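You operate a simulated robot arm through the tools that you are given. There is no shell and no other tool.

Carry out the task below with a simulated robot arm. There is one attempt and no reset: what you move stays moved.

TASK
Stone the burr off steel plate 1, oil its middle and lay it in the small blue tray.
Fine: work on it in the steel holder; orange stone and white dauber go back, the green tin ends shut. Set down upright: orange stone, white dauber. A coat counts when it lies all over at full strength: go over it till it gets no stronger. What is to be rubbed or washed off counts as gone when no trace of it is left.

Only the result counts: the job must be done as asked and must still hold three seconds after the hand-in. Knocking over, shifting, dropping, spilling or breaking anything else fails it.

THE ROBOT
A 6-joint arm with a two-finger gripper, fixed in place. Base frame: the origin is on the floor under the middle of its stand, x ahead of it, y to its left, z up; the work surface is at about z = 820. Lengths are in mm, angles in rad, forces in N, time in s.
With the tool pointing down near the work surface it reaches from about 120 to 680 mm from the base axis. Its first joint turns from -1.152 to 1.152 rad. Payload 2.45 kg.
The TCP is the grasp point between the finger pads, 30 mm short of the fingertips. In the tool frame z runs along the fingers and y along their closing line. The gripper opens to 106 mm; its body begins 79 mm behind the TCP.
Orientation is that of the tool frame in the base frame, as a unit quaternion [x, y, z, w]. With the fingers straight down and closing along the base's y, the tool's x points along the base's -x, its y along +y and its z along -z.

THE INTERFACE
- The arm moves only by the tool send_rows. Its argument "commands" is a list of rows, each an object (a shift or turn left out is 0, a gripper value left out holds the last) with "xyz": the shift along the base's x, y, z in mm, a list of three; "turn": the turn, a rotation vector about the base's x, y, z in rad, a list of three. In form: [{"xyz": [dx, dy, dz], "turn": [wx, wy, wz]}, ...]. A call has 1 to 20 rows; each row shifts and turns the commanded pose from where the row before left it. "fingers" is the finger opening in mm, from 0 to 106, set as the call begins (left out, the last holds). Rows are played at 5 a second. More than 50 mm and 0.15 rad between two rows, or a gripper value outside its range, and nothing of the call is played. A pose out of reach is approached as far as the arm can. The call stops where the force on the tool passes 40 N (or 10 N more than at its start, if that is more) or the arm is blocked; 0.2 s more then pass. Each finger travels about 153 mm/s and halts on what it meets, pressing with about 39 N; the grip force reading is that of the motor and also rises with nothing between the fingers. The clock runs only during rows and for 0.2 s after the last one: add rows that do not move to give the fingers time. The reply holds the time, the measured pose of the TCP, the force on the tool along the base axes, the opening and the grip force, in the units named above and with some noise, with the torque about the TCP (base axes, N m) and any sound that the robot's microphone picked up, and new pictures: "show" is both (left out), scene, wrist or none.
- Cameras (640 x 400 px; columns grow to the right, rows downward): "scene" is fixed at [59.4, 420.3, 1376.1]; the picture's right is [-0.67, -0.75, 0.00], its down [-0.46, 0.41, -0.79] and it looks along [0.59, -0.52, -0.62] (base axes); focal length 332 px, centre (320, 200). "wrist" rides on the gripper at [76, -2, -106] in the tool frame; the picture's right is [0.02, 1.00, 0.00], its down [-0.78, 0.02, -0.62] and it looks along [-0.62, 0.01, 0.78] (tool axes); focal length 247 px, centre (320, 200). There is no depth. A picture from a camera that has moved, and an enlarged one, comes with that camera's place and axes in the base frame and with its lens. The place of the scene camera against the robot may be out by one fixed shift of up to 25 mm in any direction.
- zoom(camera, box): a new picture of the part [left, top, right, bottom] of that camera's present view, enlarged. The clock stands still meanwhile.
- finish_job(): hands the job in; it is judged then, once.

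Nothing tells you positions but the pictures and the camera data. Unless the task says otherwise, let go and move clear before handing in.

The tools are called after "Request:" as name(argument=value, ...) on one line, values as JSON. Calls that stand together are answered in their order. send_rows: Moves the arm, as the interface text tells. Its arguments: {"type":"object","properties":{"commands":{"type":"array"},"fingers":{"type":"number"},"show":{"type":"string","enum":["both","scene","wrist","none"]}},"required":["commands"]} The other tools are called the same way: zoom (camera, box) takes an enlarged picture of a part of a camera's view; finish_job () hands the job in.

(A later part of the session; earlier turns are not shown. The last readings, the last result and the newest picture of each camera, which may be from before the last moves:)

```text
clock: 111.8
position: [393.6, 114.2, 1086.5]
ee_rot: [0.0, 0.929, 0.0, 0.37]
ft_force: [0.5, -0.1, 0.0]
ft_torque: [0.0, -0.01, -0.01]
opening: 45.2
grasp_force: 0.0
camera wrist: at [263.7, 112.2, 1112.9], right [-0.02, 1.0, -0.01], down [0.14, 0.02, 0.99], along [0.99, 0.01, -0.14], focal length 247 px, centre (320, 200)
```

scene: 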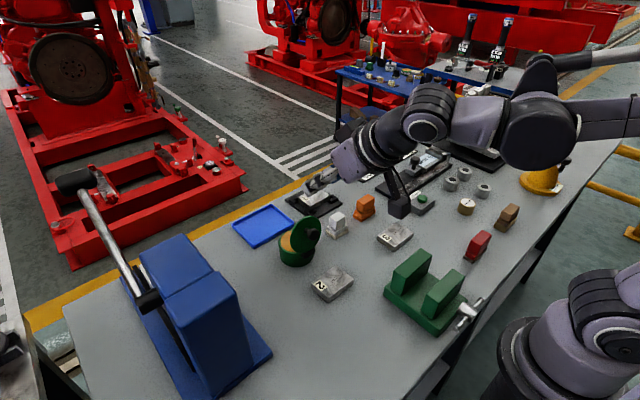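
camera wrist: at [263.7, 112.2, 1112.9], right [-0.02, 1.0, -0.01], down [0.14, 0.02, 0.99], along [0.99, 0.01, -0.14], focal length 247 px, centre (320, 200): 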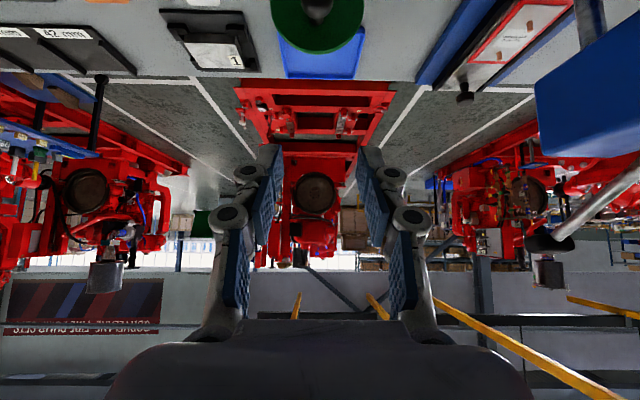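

The lid stays open. Now I level the tool and look into the tin.

Request:
send_rows(commands=[{"xyz": [5, -1, 0], "turn": [0, 0.13, 0]}, {"xyz": [5, -1, 0], "turn": [0, 0.13, 0]}, {"xyz": [5, -1, 0], "turn": [0, 0.13, 0]}, {"xyz": [5, -1, 0], "turn": [0, 0.13, 0]}, {"xyz": [10, 0, 0], "turn": [0, 0.13, 0]}, {"xyz": [20, 0, 0], "turn": [0, 0.108, 0]}, {"xyz": [20, 0, 0]}, {"xyz": [0, 0, 0]}, {"xyz": [0, 0, 0]}], show="wrist")

Request:
zoom(camera="scene", box=[260, 200, 340, 275])

```text
clock: 113.8
position: [463.4, 109.1, 1088.0]
ee_rot: [0.0, 1.0, 0.0, 0.002]
ft_force: [1.0, 0.0, 1.0]
ft_torque: [0.01, 0.0, 0.03]
opening: 45.1
grasp_force: 0.0
camera wrist: at [386.0, 107.4, 1194.1], right [-0.02, 1.0, 0.0], down [0.78, 0.02, 0.62], along [0.62, 0.01, -0.78], focal length 247 px, centre (320, 200)
```

wrist: 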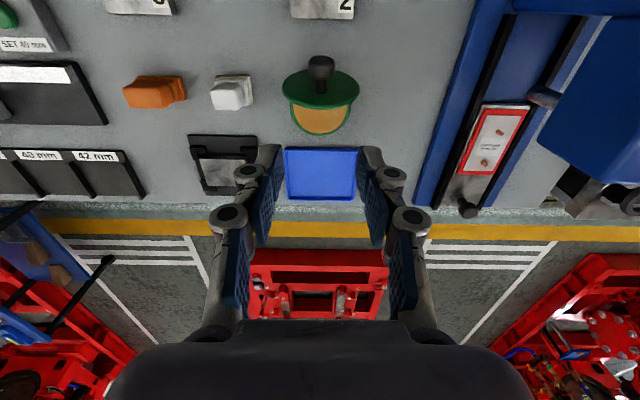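

```text
5.33 times, centred on (300, 238) of scene
camera zoom: at [59.4, 420.3, 1376.1], right [-0.67, -0.75, 0.0], down [-0.46, 0.41, -0.79], along [0.59, -0.52, -0.62], focal length 1773 px, centre (427, 0)
```

zoom: 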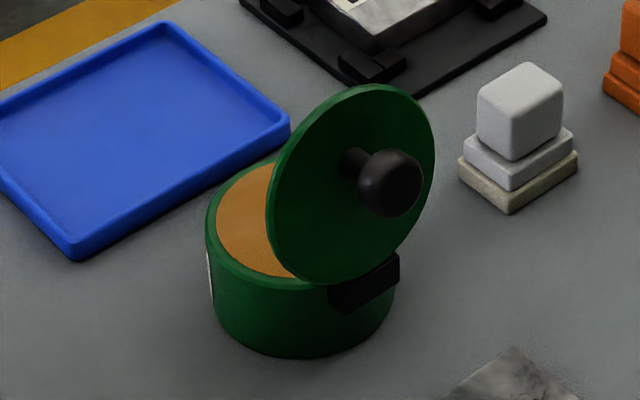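

Request:
zoom(camera="wrist", box=[270, 45, 370, 145])

Request:
zoom(camera="wrist", box=[190, 60, 270, 120])

```text
4.00 times, centred on (320, 95) of wrist
camera zoom: at [386.0, 107.4, 1194.1], right [-0.02, 1.0, 0.0], down [0.78, 0.02, 0.62], along [0.62, 0.01, -0.78], focal length 988 px, centre (320, 620)
```

zoom: 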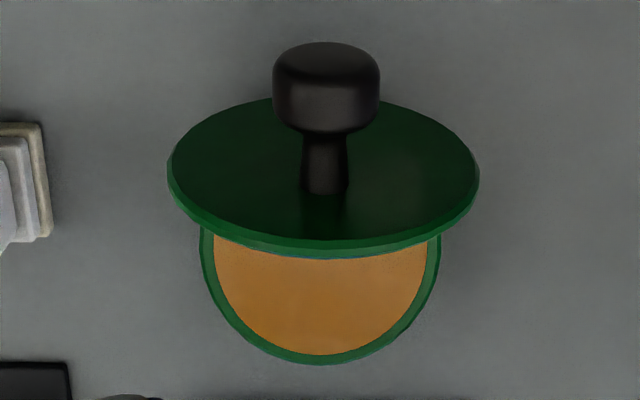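

```text
6.67 times, centred on (230, 90) of wrist
camera zoom: at [386.0, 107.4, 1194.1], right [-0.02, 1.0, 0.0], down [0.78, 0.02, 0.62], along [0.62, 0.01, -0.78], focal length 1646 px, centre (920, 933)
```

zoom: 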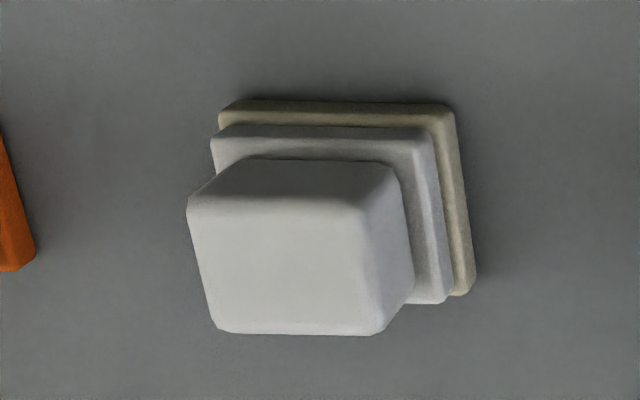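

The lid stands at about 80°, and the tan oil pad fills the tin up to its rim (disc centre ≈ (494.5, 109), z≈865). Next I fetch the white dauber at about (488, -11).

Request:
send_rows(commands=[{"xyz": [8, -40, -20], "turn": [0, 0.004, 0]}, {"xyz": [8, -40, -30]}, {"xyz": [8, -40, -28]}, {"xyz": [0, 0, -40]}, {"xyz": [0, 0, -30]}, {"xyz": [0, 0, 0]}, {"xyz": [0, 0, 0]}], fingers=58, show="both")

Request:
zoom(camera="wrist", box=[240, 60, 400, 200])

```text
refused: row 2 steps farther than a row can; nothing moved
```

```text
2.86 times, centred on (320, 130) of wrist
camera zoom: at [386.0, 107.4, 1194.1], right [-0.02, 1.0, 0.0], down [0.78, 0.02, 0.62], along [0.62, 0.01, -0.78], focal length 706 px, centre (320, 400)
```

zoom: 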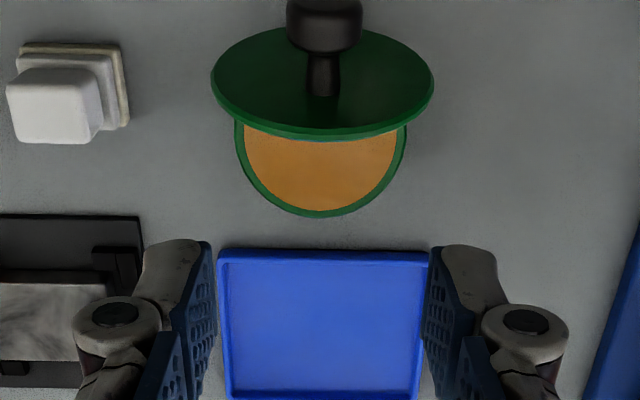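

The step was too large and nothing moved. I'll split the motion into smaller rows toward the dauber.

Request:
send_rows(commands=[{"xyz": [6, -30, -20], "turn": [0, 0.004, 0]}, {"xyz": [6, -30, -25]}, {"xyz": [6, -30, -25]}, {"xyz": [6, -30, -25]}, {"xyz": [0, 0, -35]}, {"xyz": [0, 0, -28]}, {"xyz": [0, 0, 0]}, {"xyz": [0, 0, 0]}], fingers=58, show="both")

Request:
zoom(camera="wrist", box=[240, 60, 400, 200])

```text
clock: 115.6
position: [486.5, -10.8, 928.3]
ee_rot: [0.0, 1.0, -0.001, -0.001]
ft_force: [0.1, -0.4, -0.1]
ft_torque: [0.0, 0.0, 0.0]
opening: 58.0
grasp_force: 0.1
camera wrist: at [410.3, -12.8, 1035.9], right [-0.02, 1.0, 0.0], down [0.78, 0.02, 0.62], along [0.62, 0.01, -0.78], focal length 247 px, centre (320, 200)
```

scene: 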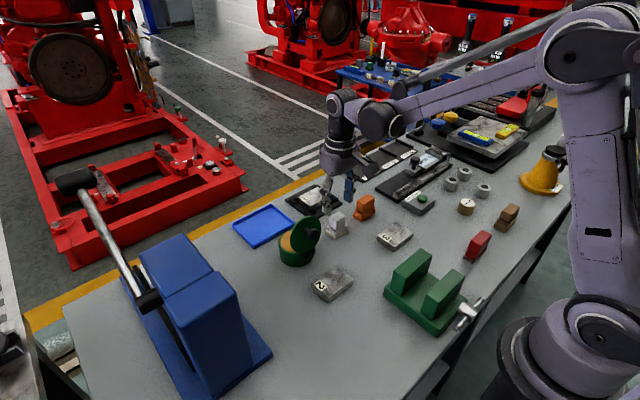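
wrist: 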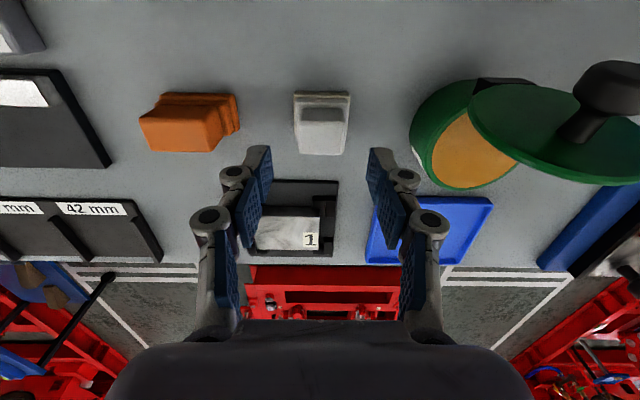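

```text
2.86 times, centred on (320, 130) of wrist
camera zoom: at [410.3, -12.8, 1035.9], right [-0.02, 1.0, 0.0], down [0.78, 0.02, 0.62], along [0.62, 0.01, -0.78], focal length 706 px, centre (320, 400)
```

zoom: 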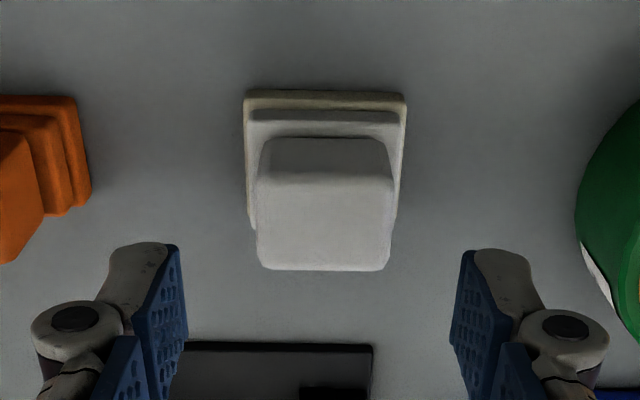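

Dauber handle is centred at about (487.8, -11), well aligned. Descend to TCP z≈874 and grip.

Request:
send_rows(commands=[{"xyz": [1.2, 0, -20]}, {"xyz": [0, 0, -18]}, {"xyz": [0, 0, -11]}, {"xyz": [0, 0, -5]}, {"xyz": [0, 0, 0]}], show="none")

Request:
send_rows(commands=[{"xyz": [0, 0, 0]}, {"xyz": [0, 0, 0]}, {"xyz": [0, 0, 0]}, {"xyz": [0, 0, 0]}], fingers=15, show="none")

Request:
send_rows(commands=[{"xyz": [0, 0, 3]}, {"xyz": [0, 0, 3]}, {"xyz": [0, 0, 0]}], show="wrist")

```text
clock: 116.8
position: [489.2, -10.7, 875.0]
ee_rot: [-0.001, 1.0, 0.0, 0.0]
ft_force: [0.2, 0.2, 0.7]
ft_torque: [0.02, -0.02, 0.0]
opening: 57.8
grasp_force: 0.1
```

```text
clock: 117.8
position: [488.5, -9.4, 874.4]
ee_rot: [0.0, 1.0, 0.001, 0.0]
ft_force: [0.2, 1.2, 0.1]
ft_torque: [0.06, 0.02, 0.0]
opening: 32.6
grasp_force: 38.7
```

```text
clock: 118.6
position: [488.8, -12.2, 881.9]
ee_rot: [0.0, 1.0, 0.001, 0.0]
ft_force: [0.4, 1.0, 0.6]
ft_torque: [0.03, -0.02, 0.01]
opening: 32.7
grasp_force: 39.4
camera wrist: at [411.9, -12.3, 988.1], right [-0.02, 1.0, 0.0], down [0.78, 0.02, 0.62], along [0.62, 0.01, -0.78], focal length 247 px, centre (320, 200)
```

wrist: 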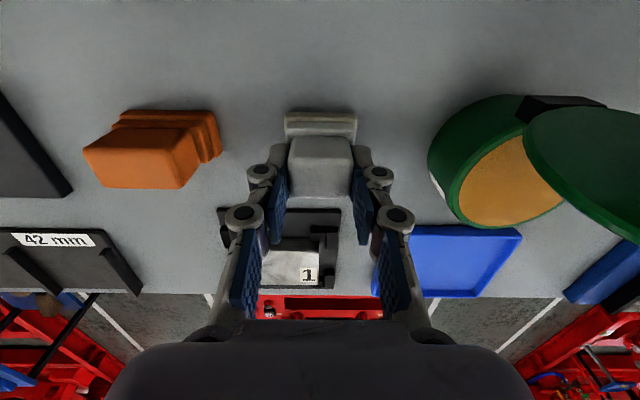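

The dauber is gripped (bottom about 54 mm below TCP). I'll lift it and carry it over the tin opening at (498, 109).

Request:
send_rows(commands=[{"xyz": [0, 0, 20]}, {"xyz": [4, 0, 25]}, {"xyz": [5, 10, 15]}, {"xyz": [0.5, 20, 0]}, {"xyz": [0, 30, 0]}, {"xyz": [0, 30, 0]}, {"xyz": [0, 20, 0]}, {"xyz": [0, 10, 0]}, {"xyz": [0, 0, 0]}, {"xyz": [0, 0, 0]}], show="both")

Request:
zoom(camera="scene", box=[250, 160, 360, 275])

Request:
zoom(camera="wrist", box=[240, 60, 400, 200])

```text
clock: 120.8
position: [498.2, 109.0, 940.6]
ee_rot: [0.0, 1.0, 0.001, 0.0]
ft_force: [0.4, -0.6, -0.3]
ft_torque: [0.0, 0.01, -0.01]
opening: 32.6
grasp_force: 39.0
camera wrist: at [420.6, 107.9, 1048.2], right [-0.02, 1.0, 0.0], down [0.78, 0.02, 0.62], along [0.62, 0.01, -0.78], focal length 247 px, centre (320, 200)
```

scene: 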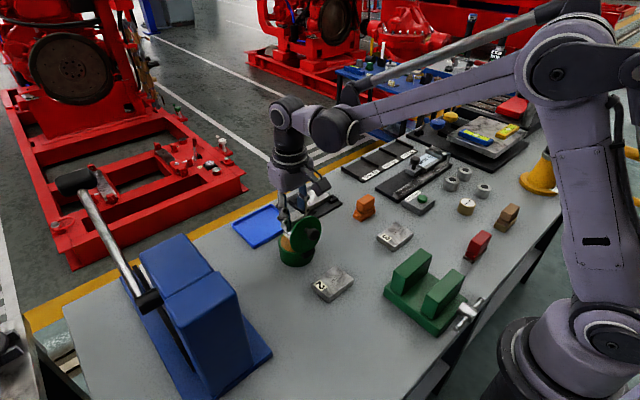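
wrist: 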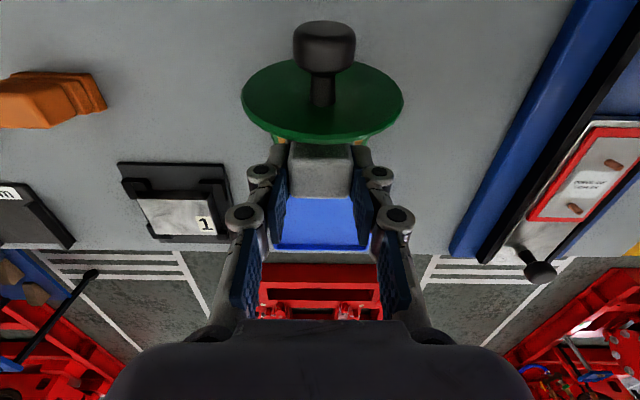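

```text
3.48 times, centred on (305, 218) of scene
camera zoom: at [59.4, 420.3, 1376.1], right [-0.67, -0.75, 0.0], down [-0.46, 0.41, -0.79], along [0.59, -0.52, -0.62], focal length 1156 px, centre (372, 139)
```

zoom: 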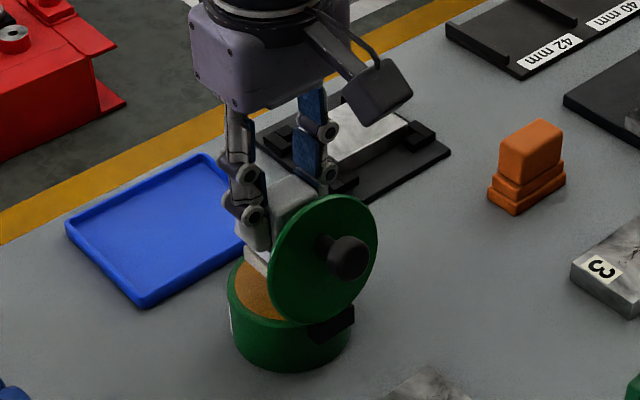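

```text
2.86 times, centred on (320, 130) of wrist
camera zoom: at [420.6, 107.9, 1048.2], right [-0.02, 1.0, 0.0], down [0.78, 0.02, 0.62], along [0.62, 0.01, -0.78], focal length 706 px, centre (320, 400)
```

zoom: 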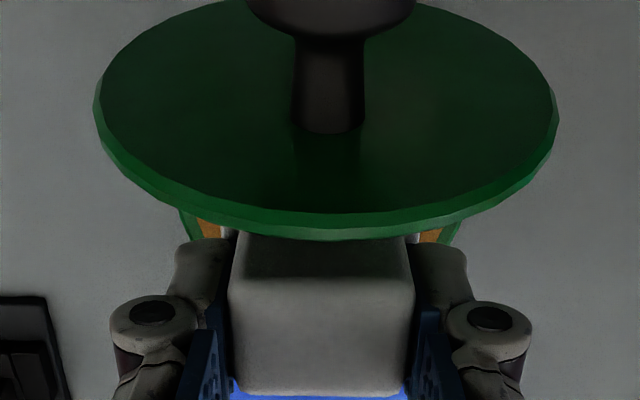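

The dauber is over the oil pad with clearance to the lid. I'll lower carefully onto the pad.

Request:
send_rows(commands=[{"xyz": [0, 0, -8]}, {"xyz": [0, 0, -8]}, {"xyz": [0, 0, -3]}, {"xyz": [0, 0, 0]}], show="none")

Request:
send_rows(commands=[{"xyz": [0, 0, -1.5]}, {"xyz": [0, 0, 0]}], show="none")

Request:
send_rows(commands=[{"xyz": [0, 0, -1.5]}, {"xyz": [0, 0, 0]}], show="scene")

Request:
zoom(camera="scene", box=[265, 205, 335, 275])

```text
clock: 121.8
position: [497.2, 110.1, 922.5]
ee_rot: [0.0, 1.0, 0.0, 0.0]
ft_force: [0.3, -0.2, -0.5]
ft_torque: [-0.04, 0.01, -0.02]
opening: 32.9
grasp_force: 39.4
```

```text
clock: 122.4
position: [497.1, 107.5, 921.1]
ee_rot: [0.001, 1.0, 0.0, 0.0]
ft_force: [-0.8, 0.8, -0.3]
ft_torque: [-0.02, 0.02, -0.01]
opening: 32.5
grasp_force: 39.1
```

```text
clock: 123.0
position: [497.8, 109.0, 921.4]
ee_rot: [0.001, 1.0, -0.001, 0.0]
ft_force: [1.0, 0.2, 14.2]
ft_torque: [0.05, -0.01, -0.02]
opening: 32.6
grasp_force: 39.4
```

scene: 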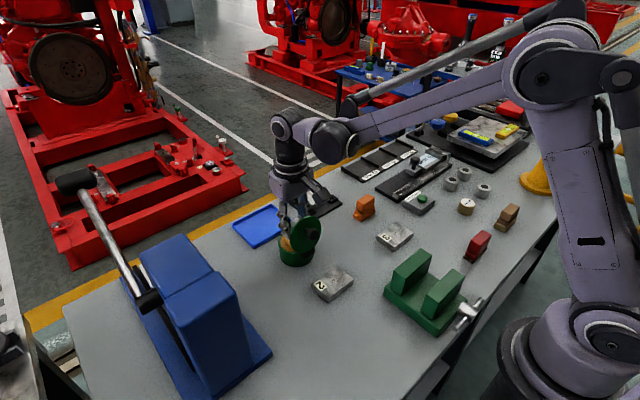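

```text
5.71 times, centred on (300, 240) of scene
camera zoom: at [59.2, 420.3, 1376.1], right [-0.67, -0.75, 0.0], down [-0.46, 0.41, -0.79], along [0.59, -0.52, -0.62], focal length 1900 px, centre (434, -29)
```

zoom: 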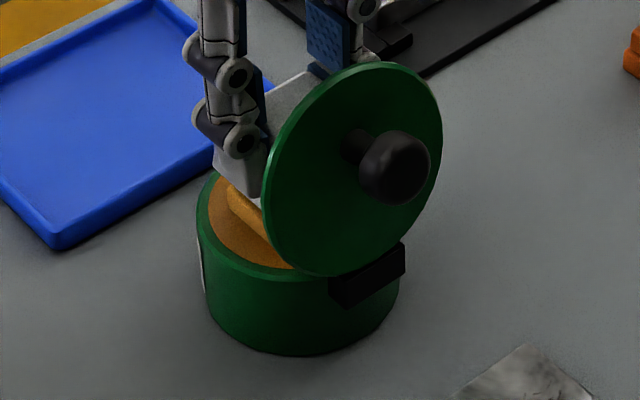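

Contact at 14 N and the felt is taking the oil colour. I'll dwell briefly, then lift off and inspect.

Request:
send_rows(commands=[{"xyz": [0, 1.5, 0]}, {"xyz": [0, -3, 0]}, {"xyz": [0, 1.5, 0]}, {"xyz": [0, 0, 0]}, {"xyz": [0, 0, 0]}], show="none")

Request:
send_rows(commands=[{"xyz": [0, 0, 3]}, {"xyz": [0, 0, 8]}, {"xyz": [0, 0, 12]}, {"xyz": [2, 0, 15]}, {"xyz": [5, -10, 5]}, {"xyz": [10, -20, 0]}, {"xyz": [15, -25, 0]}, {"xyz": [20, -25, 0]}, {"xyz": [20, -25, 0]}, {"xyz": [20, -25, 0]}, {"xyz": [15, -20, 0]}, {"xyz": [5, -8, 0]}, {"xyz": [0, 0, 0]}, {"xyz": [0, 0, 0]}], show="both")

Request:
zoom(camera="scene", box=[265, 150, 355, 275])

```text
clock: 124.2
position: [496.9, 110.0, 919.7]
ee_rot: [0.0, 1.0, 0.0, 0.0]
ft_force: [0.0, 3.7, 26.2]
ft_torque: [0.23, 0.08, -0.02]
opening: 32.5
grasp_force: 38.8
```

```text
clock: 127.2
position: [609.8, -49.2, 962.9]
ee_rot: [0.0, 1.0, 0.0, 0.0]
ft_force: [0.1, -0.3, 0.3]
ft_torque: [-0.01, 0.0, 0.01]
opening: 32.5
grasp_force: 39.1
camera wrist: at [533.2, -50.9, 1069.5], right [-0.02, 1.0, 0.0], down [0.78, 0.02, 0.62], along [0.62, 0.01, -0.78], focal length 247 px, centre (320, 200)
```

scene: 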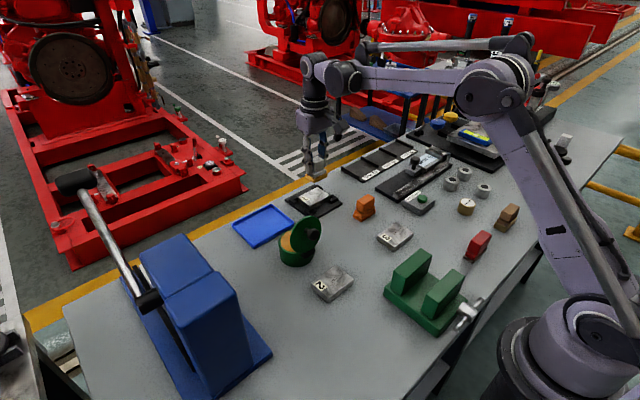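
wrist: 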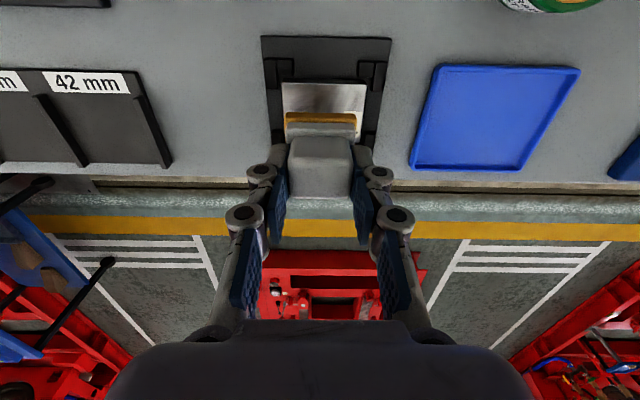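

```text
3.20 times, centred on (310, 212) of scene
camera zoom: at [59.4, 420.3, 1376.1], right [-0.67, -0.75, 0.0], down [-0.46, 0.41, -0.79], along [0.59, -0.52, -0.62], focal length 1064 px, centre (352, 160)
```

zoom: 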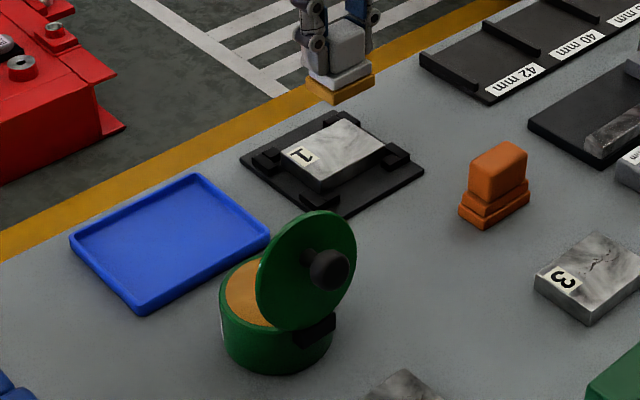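

The felt is loaded with amber oil. I'll lower it on the middle of plate 1 at about (612, -47.5).

Request:
send_rows(commands=[{"xyz": [2.5, 1.5, -15]}, {"xyz": [0, 0, -20]}, {"xyz": [0, 0, -15]}, {"xyz": [0, 0, -8]}, {"xyz": [0, 0, -2]}, {"xyz": [0, 0, 0]}], show="none")

Request:
send_rows(commands=[{"xyz": [0, 0, -1.5]}, {"xyz": [0, 0, 0]}], show="none")

Request:
send_rows(commands=[{"xyz": [0, 0, -1.2]}, {"xyz": [0, 0, 0]}], show="none")

```text
clock: 128.6
position: [611.6, -47.2, 903.0]
ee_rot: [0.0, 1.0, -0.001, -0.001]
ft_force: [-0.6, -0.1, -0.1]
ft_torque: [0.0, -0.02, 0.02]
opening: 32.5
grasp_force: 39.1
```

```text
clock: 129.2
position: [612.2, -46.3, 900.6]
ee_rot: [0.0, 1.0, 0.001, 0.0]
ft_force: [-0.4, 0.5, 0.3]
ft_torque: [-0.02, 0.01, 0.02]
opening: 32.6
grasp_force: 38.9
```

```text
clock: 129.8
position: [613.0, -47.6, 899.4]
ee_rot: [-0.001, 1.0, 0.0, 0.0]
ft_force: [-1.1, 0.0, -0.7]
ft_torque: [-0.01, -0.03, -0.04]
opening: 32.7
grasp_force: 39.0
```

Request:
send_rows(commands=[{"xyz": [0, 0, -1]}, {"xyz": [0, 0, 0]}], show="none")

Request:
send_rows(commands=[{"xyz": [0, 0, -0.8]}, {"xyz": [0, 0, 0]}], show="none")

```text
clock: 130.4
position: [612.7, -46.0, 899.1]
ee_rot: [0.0, 1.0, 0.0, 0.0]
ft_force: [-0.8, 0.9, -0.1]
ft_torque: [0.0, -0.01, 0.01]
opening: 32.7
grasp_force: 39.0
```

```text
clock: 131.0
position: [612.0, -46.1, 897.7]
ee_rot: [0.0, 1.0, 0.0, 0.0]
ft_force: [1.2, 0.4, 11.8]
ft_torque: [-0.01, -0.01, -0.01]
opening: 32.4
grasp_force: 38.8
```

Contact at 12 N. I'll rub gently over the middle with small strokes.

Request:
send_rows(commands=[{"xyz": [0, 3, 0]}, {"xyz": [0, 3, 0]}, {"xyz": [0, -3, 0]}, {"xyz": [0, -3, 0]}, {"xyz": [0, -3, 0]}, {"xyz": [0, -3, 0]}, {"xyz": [0, 3, 0]}, {"xyz": [0, 3, 0]}, {"xyz": [0, 0, 0]}], show="none")

Request:
send_rows(commands=[{"xyz": [3, 0, 0]}, {"xyz": [2, 0, 0]}, {"xyz": [-3, 0, 0]}, {"xyz": [-3, 0, 0]}, {"xyz": [-3, 0, 0]}, {"xyz": [2, 0, 0]}, {"xyz": [2, 0, 0]}, {"xyz": [0, 0, 0]}], show="scene")

```text
clock: 133.0
position: [611.4, -48.3, 896.3]
ee_rot: [0.002, 1.0, 0.001, 0.0]
ft_force: [1.6, -5.7, 10.4]
ft_torque: [-0.23, 0.01, -0.01]
opening: 32.7
grasp_force: 39.1
```

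```text
clock: 134.8
position: [612.2, -47.5, 898.9]
ee_rot: [0.0, 1.0, 0.0, 0.001]
ft_force: [-0.2, 0.0, 3.2]
ft_torque: [-0.02, 0.04, -0.03]
opening: 32.8
grasp_force: 38.9
```

scene: 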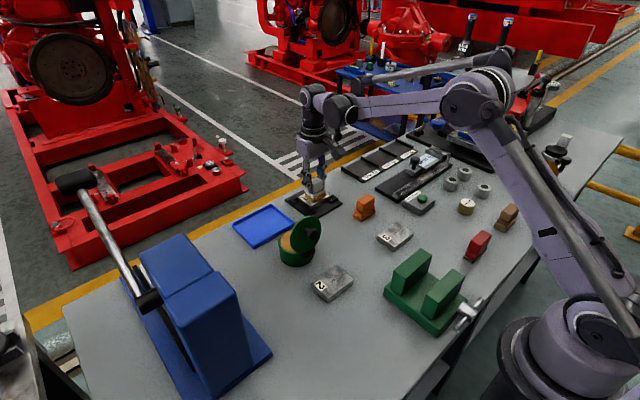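

Now I lift off and look at the coat.

Request:
send_rows(commands=[{"xyz": [0, 0, 5]}, {"xyz": [0, 0, 15]}, {"xyz": [-20, 0, 25]}, {"xyz": [-40, -10, 20]}, {"xyz": [-40, -20, 0]}, {"xyz": [-10, -20, 0]}, {"xyz": [0, 0, 0]}], show="none")

Request:
zoom(camera="scene", box=[290, 175, 345, 210])

Request:
zoom(camera="scene", box=[310, 120, 420, 220])

```text
clock: 136.4
position: [502.3, -97.0, 965.2]
ee_rot: [0.0, 1.0, 0.0, 0.0]
ft_force: [0.0, 0.3, -0.5]
ft_torque: [0.0, 0.02, -0.04]
opening: 32.8
grasp_force: 38.9
```

```text
11.43 times, centred on (318, 192) of scene
camera zoom: at [59.4, 420.3, 1376.1], right [-0.67, -0.75, 0.0], down [-0.46, 0.41, -0.79], along [0.59, -0.52, -0.62], focal length 3799 px, centre (349, 286)
```

zoom: 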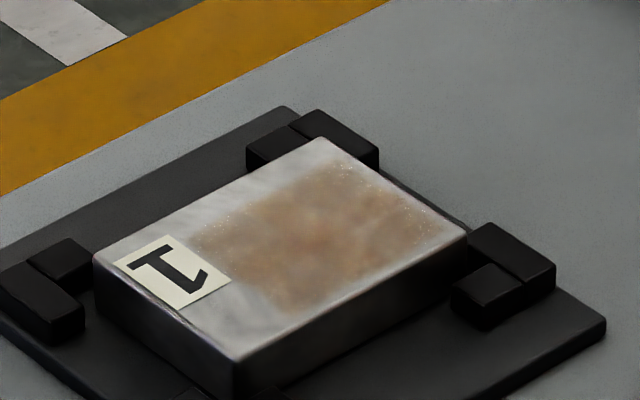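

```text
4.00 times, centred on (365, 170) of scene
camera zoom: at [59.4, 420.3, 1376.1], right [-0.67, -0.75, 0.0], down [-0.46, 0.41, -0.79], along [0.59, -0.52, -0.62], focal length 1330 px, centre (140, 320)
```

zoom: 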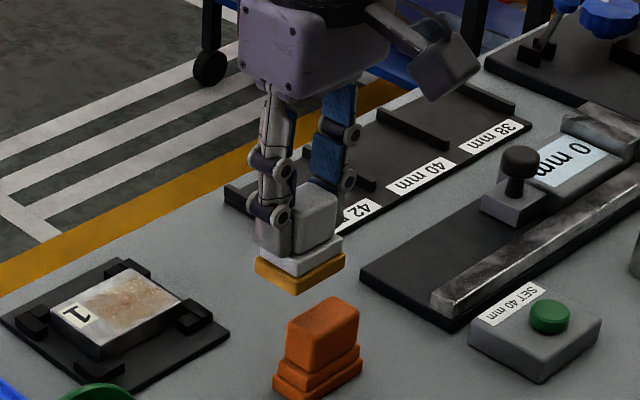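

An amber coat is forming but still faint and patchy. I'll look closer to see where it lies.

Request:
zoom(camera="scene", box=[296, 184, 334, 208])

Request:
send_rows(commands=[{"xyz": [0, -25, 0]}, {"xyz": [0, -25, 0]}, {"xyz": [0, -25, 0]}, {"xyz": [0, -25, 0]}, {"xyz": [0, -10, 0]}, {"xyz": [0, 0, 0]}], show="wrist")

```text
16.00 times, centred on (315, 196) of scene
camera zoom: at [59.4, 420.3, 1376.1], right [-0.67, -0.75, 0.0], down [-0.46, 0.41, -0.79], along [0.59, -0.52, -0.62], focal length 5319 px, centre (400, 264)
```

zoom: 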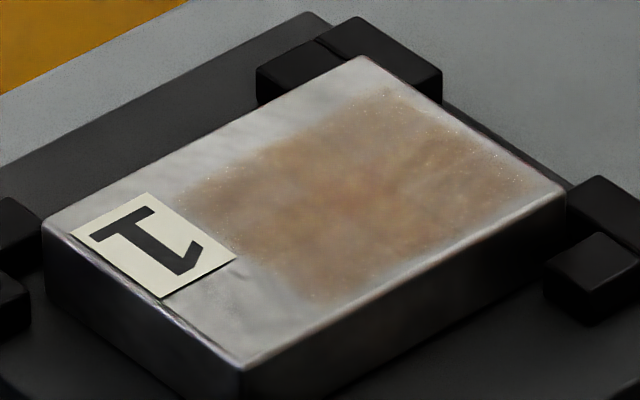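

```text
clock: 137.8
position: [502.4, -207.6, 962.8]
ee_rot: [0.0, 1.0, 0.0, 0.0]
ft_force: [-0.4, -0.2, -1.6]
ft_torque: [-0.01, 0.01, 0.06]
opening: 32.8
grasp_force: 39.6
camera wrist: at [424.7, -209.3, 1069.8], right [-0.02, 1.0, 0.0], down [0.78, 0.02, 0.62], along [0.62, 0.01, -0.78], focal length 247 px, centre (320, 200)
```

wrist: 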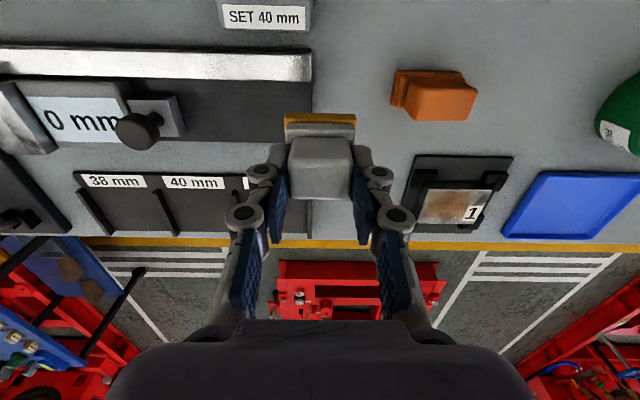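

Request:
zoom(camera="wrist", box=[400, 150, 520, 240])

```text
4.44 times, centred on (460, 195) of wrist
camera zoom: at [424.7, -209.3, 1069.8], right [-0.02, 1.0, 0.0], down [0.78, 0.02, 0.62], along [0.62, 0.01, -0.78], focal length 1098 px, centre (-302, 222)
```

zoom: 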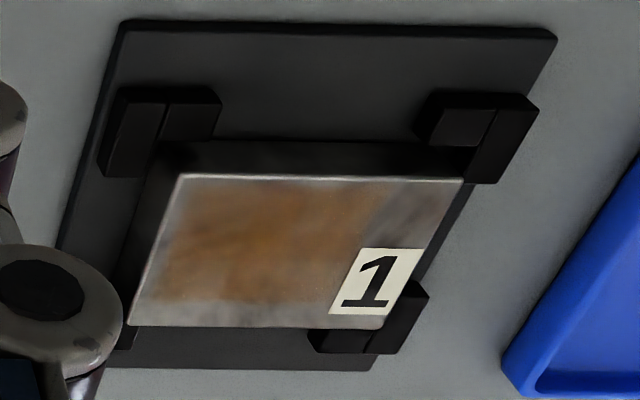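

The coat lies in a rectangle of about x 588-628, y -82…-28 (the work area beside the label), still faint, weakest at its -y end. I'll go over it again centred at (608, -55) with strokes covering all of it.

Request:
send_rows(commands=[{"xyz": [15, 25, 0]}, {"xyz": [20, 30, 0]}, {"xyz": [25, 35, 0]}, {"xyz": [25, 35, 0]}, {"xyz": [16, 22, 0]}, {"xyz": [4.5, 5.5, -15]}, {"xyz": [0, 0, -20]}, {"xyz": [0, 0, -18]}, {"xyz": [0, 0, -9]}, {"xyz": [0, 0, 0]}], show="none")

Request:
send_rows(commands=[{"xyz": [0, 0, -1.5]}, {"xyz": [0, 0, 0]}], show="none")

Request:
send_rows(commands=[{"xyz": [0, 0, -1.0]}, {"xyz": [0, 0, 0]}], show="none")

```text
clock: 140.0
position: [607.7, -55.6, 901.2]
ee_rot: [0.001, 1.0, 0.0, 0.0]
ft_force: [-0.5, 0.4, -0.5]
ft_torque: [0.02, -0.02, 0.03]
opening: 32.9
grasp_force: 39.6
```

```text
clock: 140.6
position: [608.1, -55.0, 899.0]
ee_rot: [0.0, 1.0, 0.0, 0.0]
ft_force: [0.1, -0.3, -1.5]
ft_torque: [-0.01, 0.01, 0.01]
opening: 32.4
grasp_force: 38.3
```

```text
clock: 141.2
position: [608.7, -55.2, 898.7]
ee_rot: [0.0, 1.0, 0.0, 0.0]
ft_force: [0.1, 0.0, -0.3]
ft_torque: [0.0, -0.01, 0.04]
opening: 33.0
grasp_force: 38.8
```

Request:
send_rows(commands=[{"xyz": [0, 0, -0.8]}, {"xyz": [0, 0, 0]}], show="none")

Request:
send_rows(commands=[{"xyz": [0, 0, -0.5]}, {"xyz": [0, 0, 0]}], show="none")

```text
clock: 141.8
position: [608.3, -54.9, 898.8]
ee_rot: [0.0, 1.0, 0.0, 0.0]
ft_force: [-0.6, -0.7, -0.6]
ft_torque: [0.0, 0.01, 0.03]
opening: 32.8
grasp_force: 39.1
```

```text
clock: 142.4
position: [607.1, -54.5, 896.7]
ee_rot: [-0.001, 1.0, -0.001, 0.0]
ft_force: [2.6, 1.6, 9.8]
ft_torque: [0.04, -0.12, -0.02]
opening: 32.7
grasp_force: 39.0
```

Request:
send_rows(commands=[{"xyz": [0, -3, 0]}, {"xyz": [0, -3, 0]}, {"xyz": [0, -3, 0]}, {"xyz": [0, 3, 0]}, {"xyz": [0, 3, 0]}, {"xyz": [0, 3, 0]}, {"xyz": [0, 3, 0]}, {"xyz": [0, 3, 0]}, {"xyz": [0, 3, 0]}, {"xyz": [0, -3, 0]}, {"xyz": [0, -3, 0]}, {"xyz": [0, -3, 0]}, {"xyz": [0, 0, 0]}], show="none")

Request:
send_rows(commands=[{"xyz": [-3, 0, 0]}, {"xyz": [-3, 0, 0]}, {"xyz": [3, 0, 0]}, {"xyz": [3, 0, 0]}, {"xyz": [3, 0, 0]}, {"xyz": [3, 0, 0]}, {"xyz": [-3, 0, 0]}, {"xyz": [-3, 0, 0]}, {"xyz": [0, 0, 0]}], show="none")

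```text
clock: 145.2
position: [608.4, -54.4, 895.5]
ee_rot: [0.0, 1.0, 0.001, 0.0]
ft_force: [0.6, 6.5, 12.1]
ft_torque: [0.35, 0.0, -0.01]
opening: 32.7
grasp_force: 39.2
```

```text
clock: 147.2
position: [607.3, -54.9, 898.1]
ee_rot: [0.0, 1.0, 0.0, -0.001]
ft_force: [0.3, 1.2, 0.4]
ft_torque: [-0.01, -0.05, 0.02]
opening: 32.9
grasp_force: 38.5
```

Request:
send_rows(commands=[{"xyz": [0, 0, -0.6]}, {"xyz": [0, 0, 0]}], show="none")

Request:
send_rows(commands=[{"xyz": [0, -3, 0]}, {"xyz": [0, -3, 0]}, {"xyz": [0, -3, 0]}, {"xyz": [0, 3, 0]}, {"xyz": [0, 3, 0]}, {"xyz": [0, 3, 0]}, {"xyz": [0, 3, 0]}, {"xyz": [0, 3, 0]}, {"xyz": [0, 3, 0]}, {"xyz": [0, -3, 0]}, {"xyz": [0, -3, 0]}, {"xyz": [0, -3, 0]}, {"xyz": [0, 0, 0]}], show="none")

Request:
send_rows(commands=[{"xyz": [0, 0, 5]}, {"xyz": [0, 0, 15]}, {"xyz": [-20, 0, 25]}, {"xyz": [-40, -10, 20]}, {"xyz": [-40, -25, 0]}, {"xyz": [-10, -35, 0]}, {"xyz": [0, -35, 0]}, {"xyz": [0, -35, 0]}, {"xyz": [0, -20, 0]}, {"xyz": [0, 0, 0]}], show="none")

Request:
zoom(camera="wrist", box=[400, 150, 520, 240])

Request:
zoom(camera="scene", box=[296, 184, 334, 208])

```text
clock: 147.8
position: [607.3, -54.9, 897.7]
ee_rot: [0.001, 1.0, 0.0, 0.0]
ft_force: [0.6, -0.8, 10.1]
ft_torque: [-0.01, -0.03, 0.0]
opening: 32.5
grasp_force: 39.3
```

```text
clock: 150.6
position: [607.3, -53.5, 896.2]
ee_rot: [-0.001, 1.0, 0.002, 0.0]
ft_force: [-0.4, 9.8, 21.9]
ft_torque: [0.49, 0.07, -0.03]
opening: 32.7
grasp_force: 38.9
```

```text
clock: 152.8
position: [498.1, -216.2, 960.3]
ee_rot: [0.0, 1.0, -0.001, 0.0]
ft_force: [-0.1, -0.9, -0.5]
ft_torque: [0.01, 0.0, 0.01]
opening: 32.7
grasp_force: 39.3
```

```text
4.44 times, centred on (460, 195) of wrist
camera zoom: at [420.1, -217.8, 1067.5], right [-0.02, 1.0, 0.0], down [0.78, 0.02, 0.62], along [0.62, 0.01, -0.78], focal length 1098 px, centre (-302, 222)
```

zoom: 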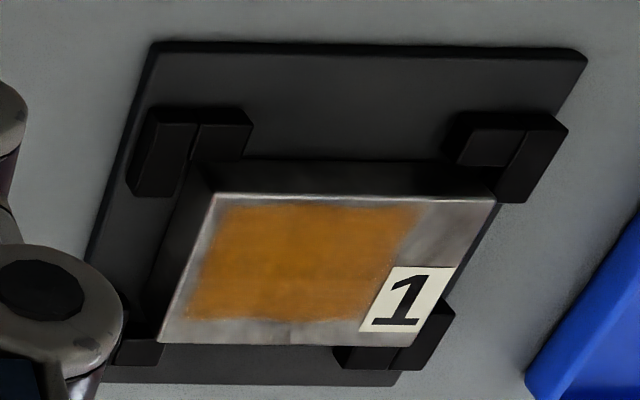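

```text
16.00 times, centred on (315, 196) of scene
camera zoom: at [59.5, 420.3, 1376.1], right [-0.67, -0.75, 0.0], down [-0.46, 0.41, -0.79], along [0.59, -0.52, -0.62], focal length 5319 px, centre (400, 264)
```

zoom: 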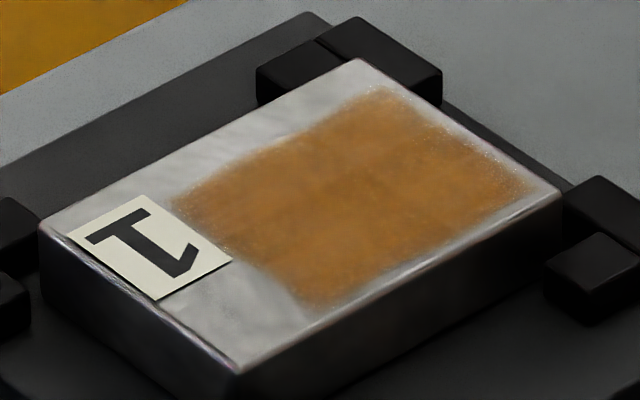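

The coat is now much stronger and even. I'll reload the dauber at the tin and go over it again until it no longer changes.

Request:
send_rows(commands=[{"xyz": [0, 20, 0]}, {"xyz": [0, 40, 0]}, {"xyz": [0, 45, 0]}, {"xyz": [0, 45, 0]}, {"xyz": [0, 45, 0]}, {"xyz": [0, 45, 0]}, {"xyz": [0, 40, 0]}, {"xyz": [0, 30, 0]}, {"xyz": [0, 15, 0]}, {"xyz": [0, 0, 0]}, {"xyz": [0, 0, 0]}], show="both")

```text
clock: 155.2
position: [499.0, 109.4, 960.7]
ee_rot: [0.0, 1.0, 0.0, -0.001]
ft_force: [-0.8, 0.1, -1.3]
ft_torque: [-0.03, 0.01, 0.0]
opening: 32.6
grasp_force: 38.7
camera wrist: at [420.6, 107.2, 1068.1], right [-0.02, 1.0, 0.0], down [0.78, 0.02, 0.62], along [0.62, 0.01, -0.78], focal length 247 px, centre (320, 200)
```

scene: 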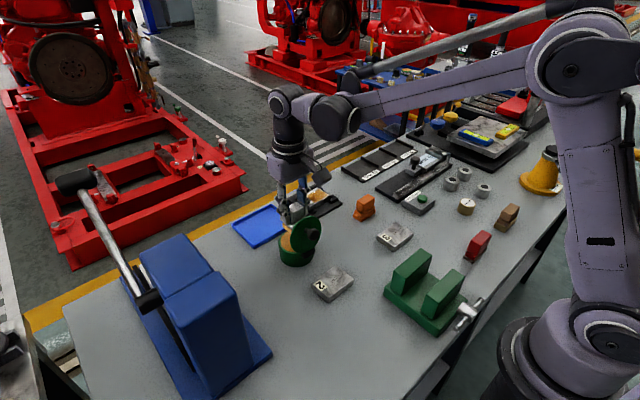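
wrist: 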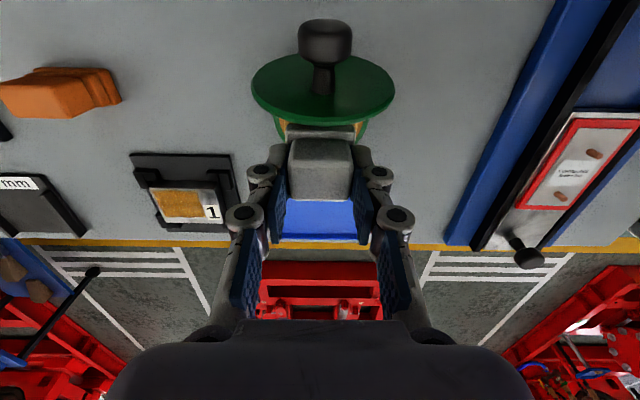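

Request:
send_rows(commands=[{"xyz": [-0.5, 0, -12]}, {"xyz": [0, 0, -12]}, {"xyz": [0, 0, -9]}, {"xyz": [0, 0, -5]}, {"xyz": [0, 0, -1]}, {"xyz": [0, 0, 0]}], show="none")

Request:
send_rows(commands=[{"xyz": [0, 0, -1.2]}, {"xyz": [0, 0, 0]}], show="none")

Request:
send_rows(commands=[{"xyz": [0, 0, -1]}, {"xyz": [0, 0, 0]}], show="none")

```text
clock: 156.6
position: [496.3, 110.9, 921.4]
ee_rot: [0.001, 1.0, 0.0, 0.0]
ft_force: [-0.8, 0.5, 0.2]
ft_torque: [-0.04, 0.0, -0.01]
opening: 32.5
grasp_force: 39.4
```

```text
clock: 157.2
position: [497.7, 111.1, 920.8]
ee_rot: [0.0, 1.0, 0.0, 0.001]
ft_force: [-0.4, 0.1, 0.4]
ft_torque: [0.02, 0.03, 0.03]
opening: 32.7
grasp_force: 38.8
```

```text
clock: 157.8
position: [497.3, 110.6, 920.7]
ee_rot: [0.0, 1.0, 0.0, 0.0]
ft_force: [-0.2, -0.4, -0.8]
ft_torque: [0.01, -0.02, 0.01]
opening: 32.7
grasp_force: 39.3
```

Request:
send_rows(commands=[{"xyz": [0, 0, -1]}, {"xyz": [0, 0, 0]}], show="none")

Request:
send_rows(commands=[{"xyz": [0, 0, -0.7]}, {"xyz": [0, 0, 0]}, {"xyz": [0, 0, 0]}], show="none")

```text
clock: 158.4
position: [496.7, 110.4, 918.4]
ee_rot: [-0.001, 1.0, 0.0, 0.0]
ft_force: [-0.4, 0.4, 0.1]
ft_torque: [0.01, 0.02, -0.04]
opening: 32.9
grasp_force: 38.4
```

```text
clock: 159.2
position: [496.9, 110.7, 917.6]
ee_rot: [0.0, 1.0, 0.0, 0.0]
ft_force: [0.8, 0.6, 9.2]
ft_torque: [-0.02, -0.02, 0.04]
opening: 32.6
grasp_force: 38.3
```

Contact with the pad. I'll dwell and then return over the plate.

Request:
send_rows(commands=[{"xyz": [0, 1, -0.2]}, {"xyz": [0, -2, 0]}, {"xyz": [0, 1, 0]}, {"xyz": [0, 0, 0]}, {"xyz": [0, 0, 3]}, {"xyz": [0, 0, 8]}, {"xyz": [0, 0, 12]}, {"xyz": [2, 0, 15]}, {"xyz": [5, -10, 5]}, {"xyz": [10, -20, 0]}, {"xyz": [15, -25, 0]}, {"xyz": [20, -30, 0]}, {"xyz": [20, -30, 0]}, {"xyz": [20, -25, 0]}, {"xyz": [15, -20, 0]}, {"xyz": [3, -5, 0]}, {"xyz": [0, 0, 0]}, {"xyz": [0, 0, 0]}], show="scene")

```text
clock: 163.0
position: [606.5, -55.5, 961.4]
ee_rot: [0.0, 1.0, 0.0, 0.0]
ft_force: [0.3, 0.2, -0.3]
ft_torque: [-0.01, -0.04, 0.0]
opening: 32.5
grasp_force: 39.0
```

scene: 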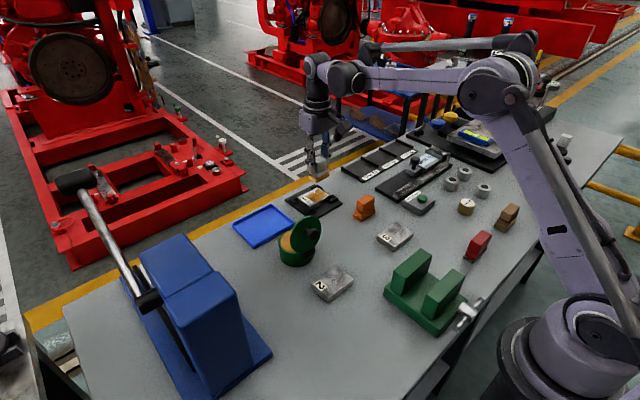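

Request:
send_rows(commands=[{"xyz": [1.5, 0.5, -18]}, {"xyz": [0, 0, -20]}, {"xyz": [0, 0, -16]}, {"xyz": [0, 0, -7]}, {"xyz": [0, 0, -1.5]}, {"xyz": [0, 0, 0]}], show="none")

Request:
send_rows(commands=[{"xyz": [0, 0, -1.2]}, {"xyz": [0, 0, 0]}], show="none")

Request:
send_rows(commands=[{"xyz": [0, 0, -0.8]}, {"xyz": [0, 0, 0]}], show="none")

```text
clock: 164.4
position: [608.3, -54.0, 898.3]
ee_rot: [0.0, 1.0, -0.001, 0.0]
ft_force: [-0.8, -0.3, -1.0]
ft_torque: [0.01, -0.03, 0.0]
opening: 32.7
grasp_force: 39.3
```

```text
clock: 165.0
position: [609.4, -55.2, 897.3]
ee_rot: [0.0, 1.0, 0.0, 0.0]
ft_force: [-0.1, 0.0, -0.7]
ft_torque: [0.01, 0.02, -0.01]
opening: 32.7
grasp_force: 39.3
```

```text
clock: 165.6
position: [608.1, -54.0, 896.7]
ee_rot: [0.0, 1.0, 0.0, 0.001]
ft_force: [0.7, 0.6, -0.4]
ft_torque: [0.02, -0.03, 0.01]
opening: 32.6
grasp_force: 39.0
```

Request:
send_rows(commands=[{"xyz": [0, 0, -0.8]}, {"xyz": [0, 0, 0]}], show="none")

Request:
send_rows(commands=[{"xyz": [0, 0, -0.4]}, {"xyz": [0, 0, 0]}], show="none")

```text
clock: 166.2
position: [607.7, -53.6, 896.9]
ee_rot: [0.0, 1.0, -0.001, 0.0]
ft_force: [-0.4, 0.8, 5.4]
ft_torque: [0.04, -0.02, 0.0]
opening: 32.6
grasp_force: 38.7
```

```text
clock: 166.8
position: [608.8, -53.8, 896.8]
ee_rot: [0.0, 1.0, 0.0, -0.001]
ft_force: [4.0, 0.8, 16.5]
ft_torque: [0.02, -0.17, -0.01]
opening: 33.0
grasp_force: 39.0
```

Request:
send_rows(commands=[{"xyz": [0, -3, 0]}, {"xyz": [0, -3, 0]}, {"xyz": [0, -3, 0]}, {"xyz": [0, 3, 0]}, {"xyz": [0, 3, 0]}, {"xyz": [0, 3, 0]}, {"xyz": [0, 3, 0]}, {"xyz": [0, 3, 0]}, {"xyz": [0, 3, 0]}, {"xyz": [0, -3, 0]}, {"xyz": [0, -3, 0]}, {"xyz": [0, -3, 0]}, {"xyz": [0, 0, 0]}], show="none")

Request:
send_rows(commands=[{"xyz": [-2, 0, -0.2]}, {"xyz": [-3, 0, 0]}, {"xyz": [3, 0, 0]}, {"xyz": [3, 0, 0]}, {"xyz": [3, 0, 0]}, {"xyz": [2, 0, 0]}, {"xyz": [-3, 0, 0]}, {"xyz": [-3, 0, 0]}, {"xyz": [0, 0, 0]}], show="none")

Request:
send_rows(commands=[{"xyz": [0, -3, 0]}, {"xyz": [0, -3, 0]}, {"xyz": [0, -3, 0]}, {"xyz": [0, 3, 0]}, {"xyz": [0, 3, 0]}, {"xyz": [0, 3, 0]}, {"xyz": [0, 3, 0]}, {"xyz": [0, 3, 0]}, {"xyz": [0, 3, 0]}, {"xyz": [0, -3, 0]}, {"xyz": [0, -3, 0]}, {"xyz": [0, -3, 0]}, {"xyz": [0, 0, 0]}], show="none")

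```text
clock: 168.8
position: [609.6, -47.8, 896.5]
ee_rot: [0.001, 1.0, -0.002, 0.001]
ft_force: [-1.4, -2.1, 7.8]
ft_torque: [0.12, 0.08, 0.07]
opening: 32.6
grasp_force: 39.0
stopped in row 10: the force on the tool passed its limit at 41 N (the readings are from after the stop); the commanded pose is now the measured one
```

```text
clock: 170.8
position: [609.2, -47.3, 896.1]
ee_rot: [0.001, 1.0, -0.002, 0.002]
ft_force: [13.2, -1.3, 29.0]
ft_torque: [0.03, -0.49, -0.03]
opening: 32.6
grasp_force: 39.0
```

```text
clock: 173.6
position: [609.6, -44.4, 897.4]
ee_rot: [0.0, 1.0, -0.001, 0.0]
ft_force: [-0.4, 9.9, 20.4]
ft_torque: [0.56, 0.05, -0.01]
opening: 32.6
grasp_force: 38.6
```

Request:
send_rows(commands=[{"xyz": [0, -3, 0.3]}, {"xyz": [0, -3, 0]}, {"xyz": [0, -3, 0]}, {"xyz": [0, -3, 0]}, {"xyz": [0, -3, 0]}, {"xyz": [0, -2, 0]}, {"xyz": [0, 3, 0]}, {"xyz": [0, 3, 0]}, {"xyz": [0, 3, 0]}, {"xyz": [0, -3, 0]}, {"xyz": [0, -3, 0]}, {"xyz": [0, 0, 0]}], show="none")

Request:
send_rows(commands=[{"xyz": [0, 0, 5]}, {"xyz": [0, 0, 15]}, {"xyz": [-20, 0, 25]}, {"xyz": [-40, -10, 20]}, {"xyz": [-40, -25, 0]}, {"xyz": [-10, -35, 0]}, {"xyz": [0, -35, 0]}, {"xyz": [0, -30, 0]}, {"xyz": [0, -20, 0]}, {"xyz": [0, 0, 0]}], show="none")

Request:
zoom(camera="wrist", box=[400, 150, 520, 240])

Request:
zoom(camera="scene", box=[296, 184, 334, 208])

```text
clock: 176.2
position: [609.4, -61.8, 896.1]
ee_rot: [0.0, 1.0, -0.001, 0.0]
ft_force: [-0.3, 2.8, 5.7]
ft_torque: [0.19, 0.02, 0.01]
opening: 32.7
grasp_force: 38.7
```

```text
clock: 178.4
position: [498.1, -216.9, 959.8]
ee_rot: [0.001, 1.0, -0.002, -0.001]
ft_force: [-0.1, -0.3, 0.0]
ft_torque: [0.05, -0.02, 0.03]
opening: 32.6
grasp_force: 39.4
```

```text
4.44 times, centred on (460, 195) of wrist
camera zoom: at [422.0, -218.3, 1066.0], right [-0.02, 1.0, 0.0], down [0.78, 0.02, 0.62], along [0.62, 0.01, -0.78], focal length 1098 px, centre (-302, 222)
```

zoom: 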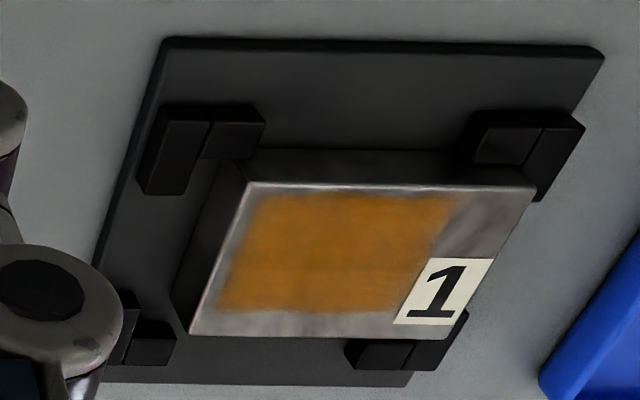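

```text
16.00 times, centred on (315, 196) of scene
camera zoom: at [59.5, 420.3, 1376.1], right [-0.67, -0.75, 0.0], down [-0.46, 0.41, -0.79], along [0.59, -0.52, -0.62], focal length 5319 px, centre (400, 264)
```

zoom: 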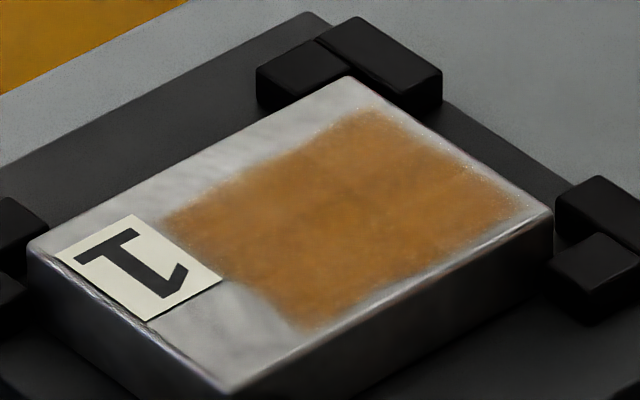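

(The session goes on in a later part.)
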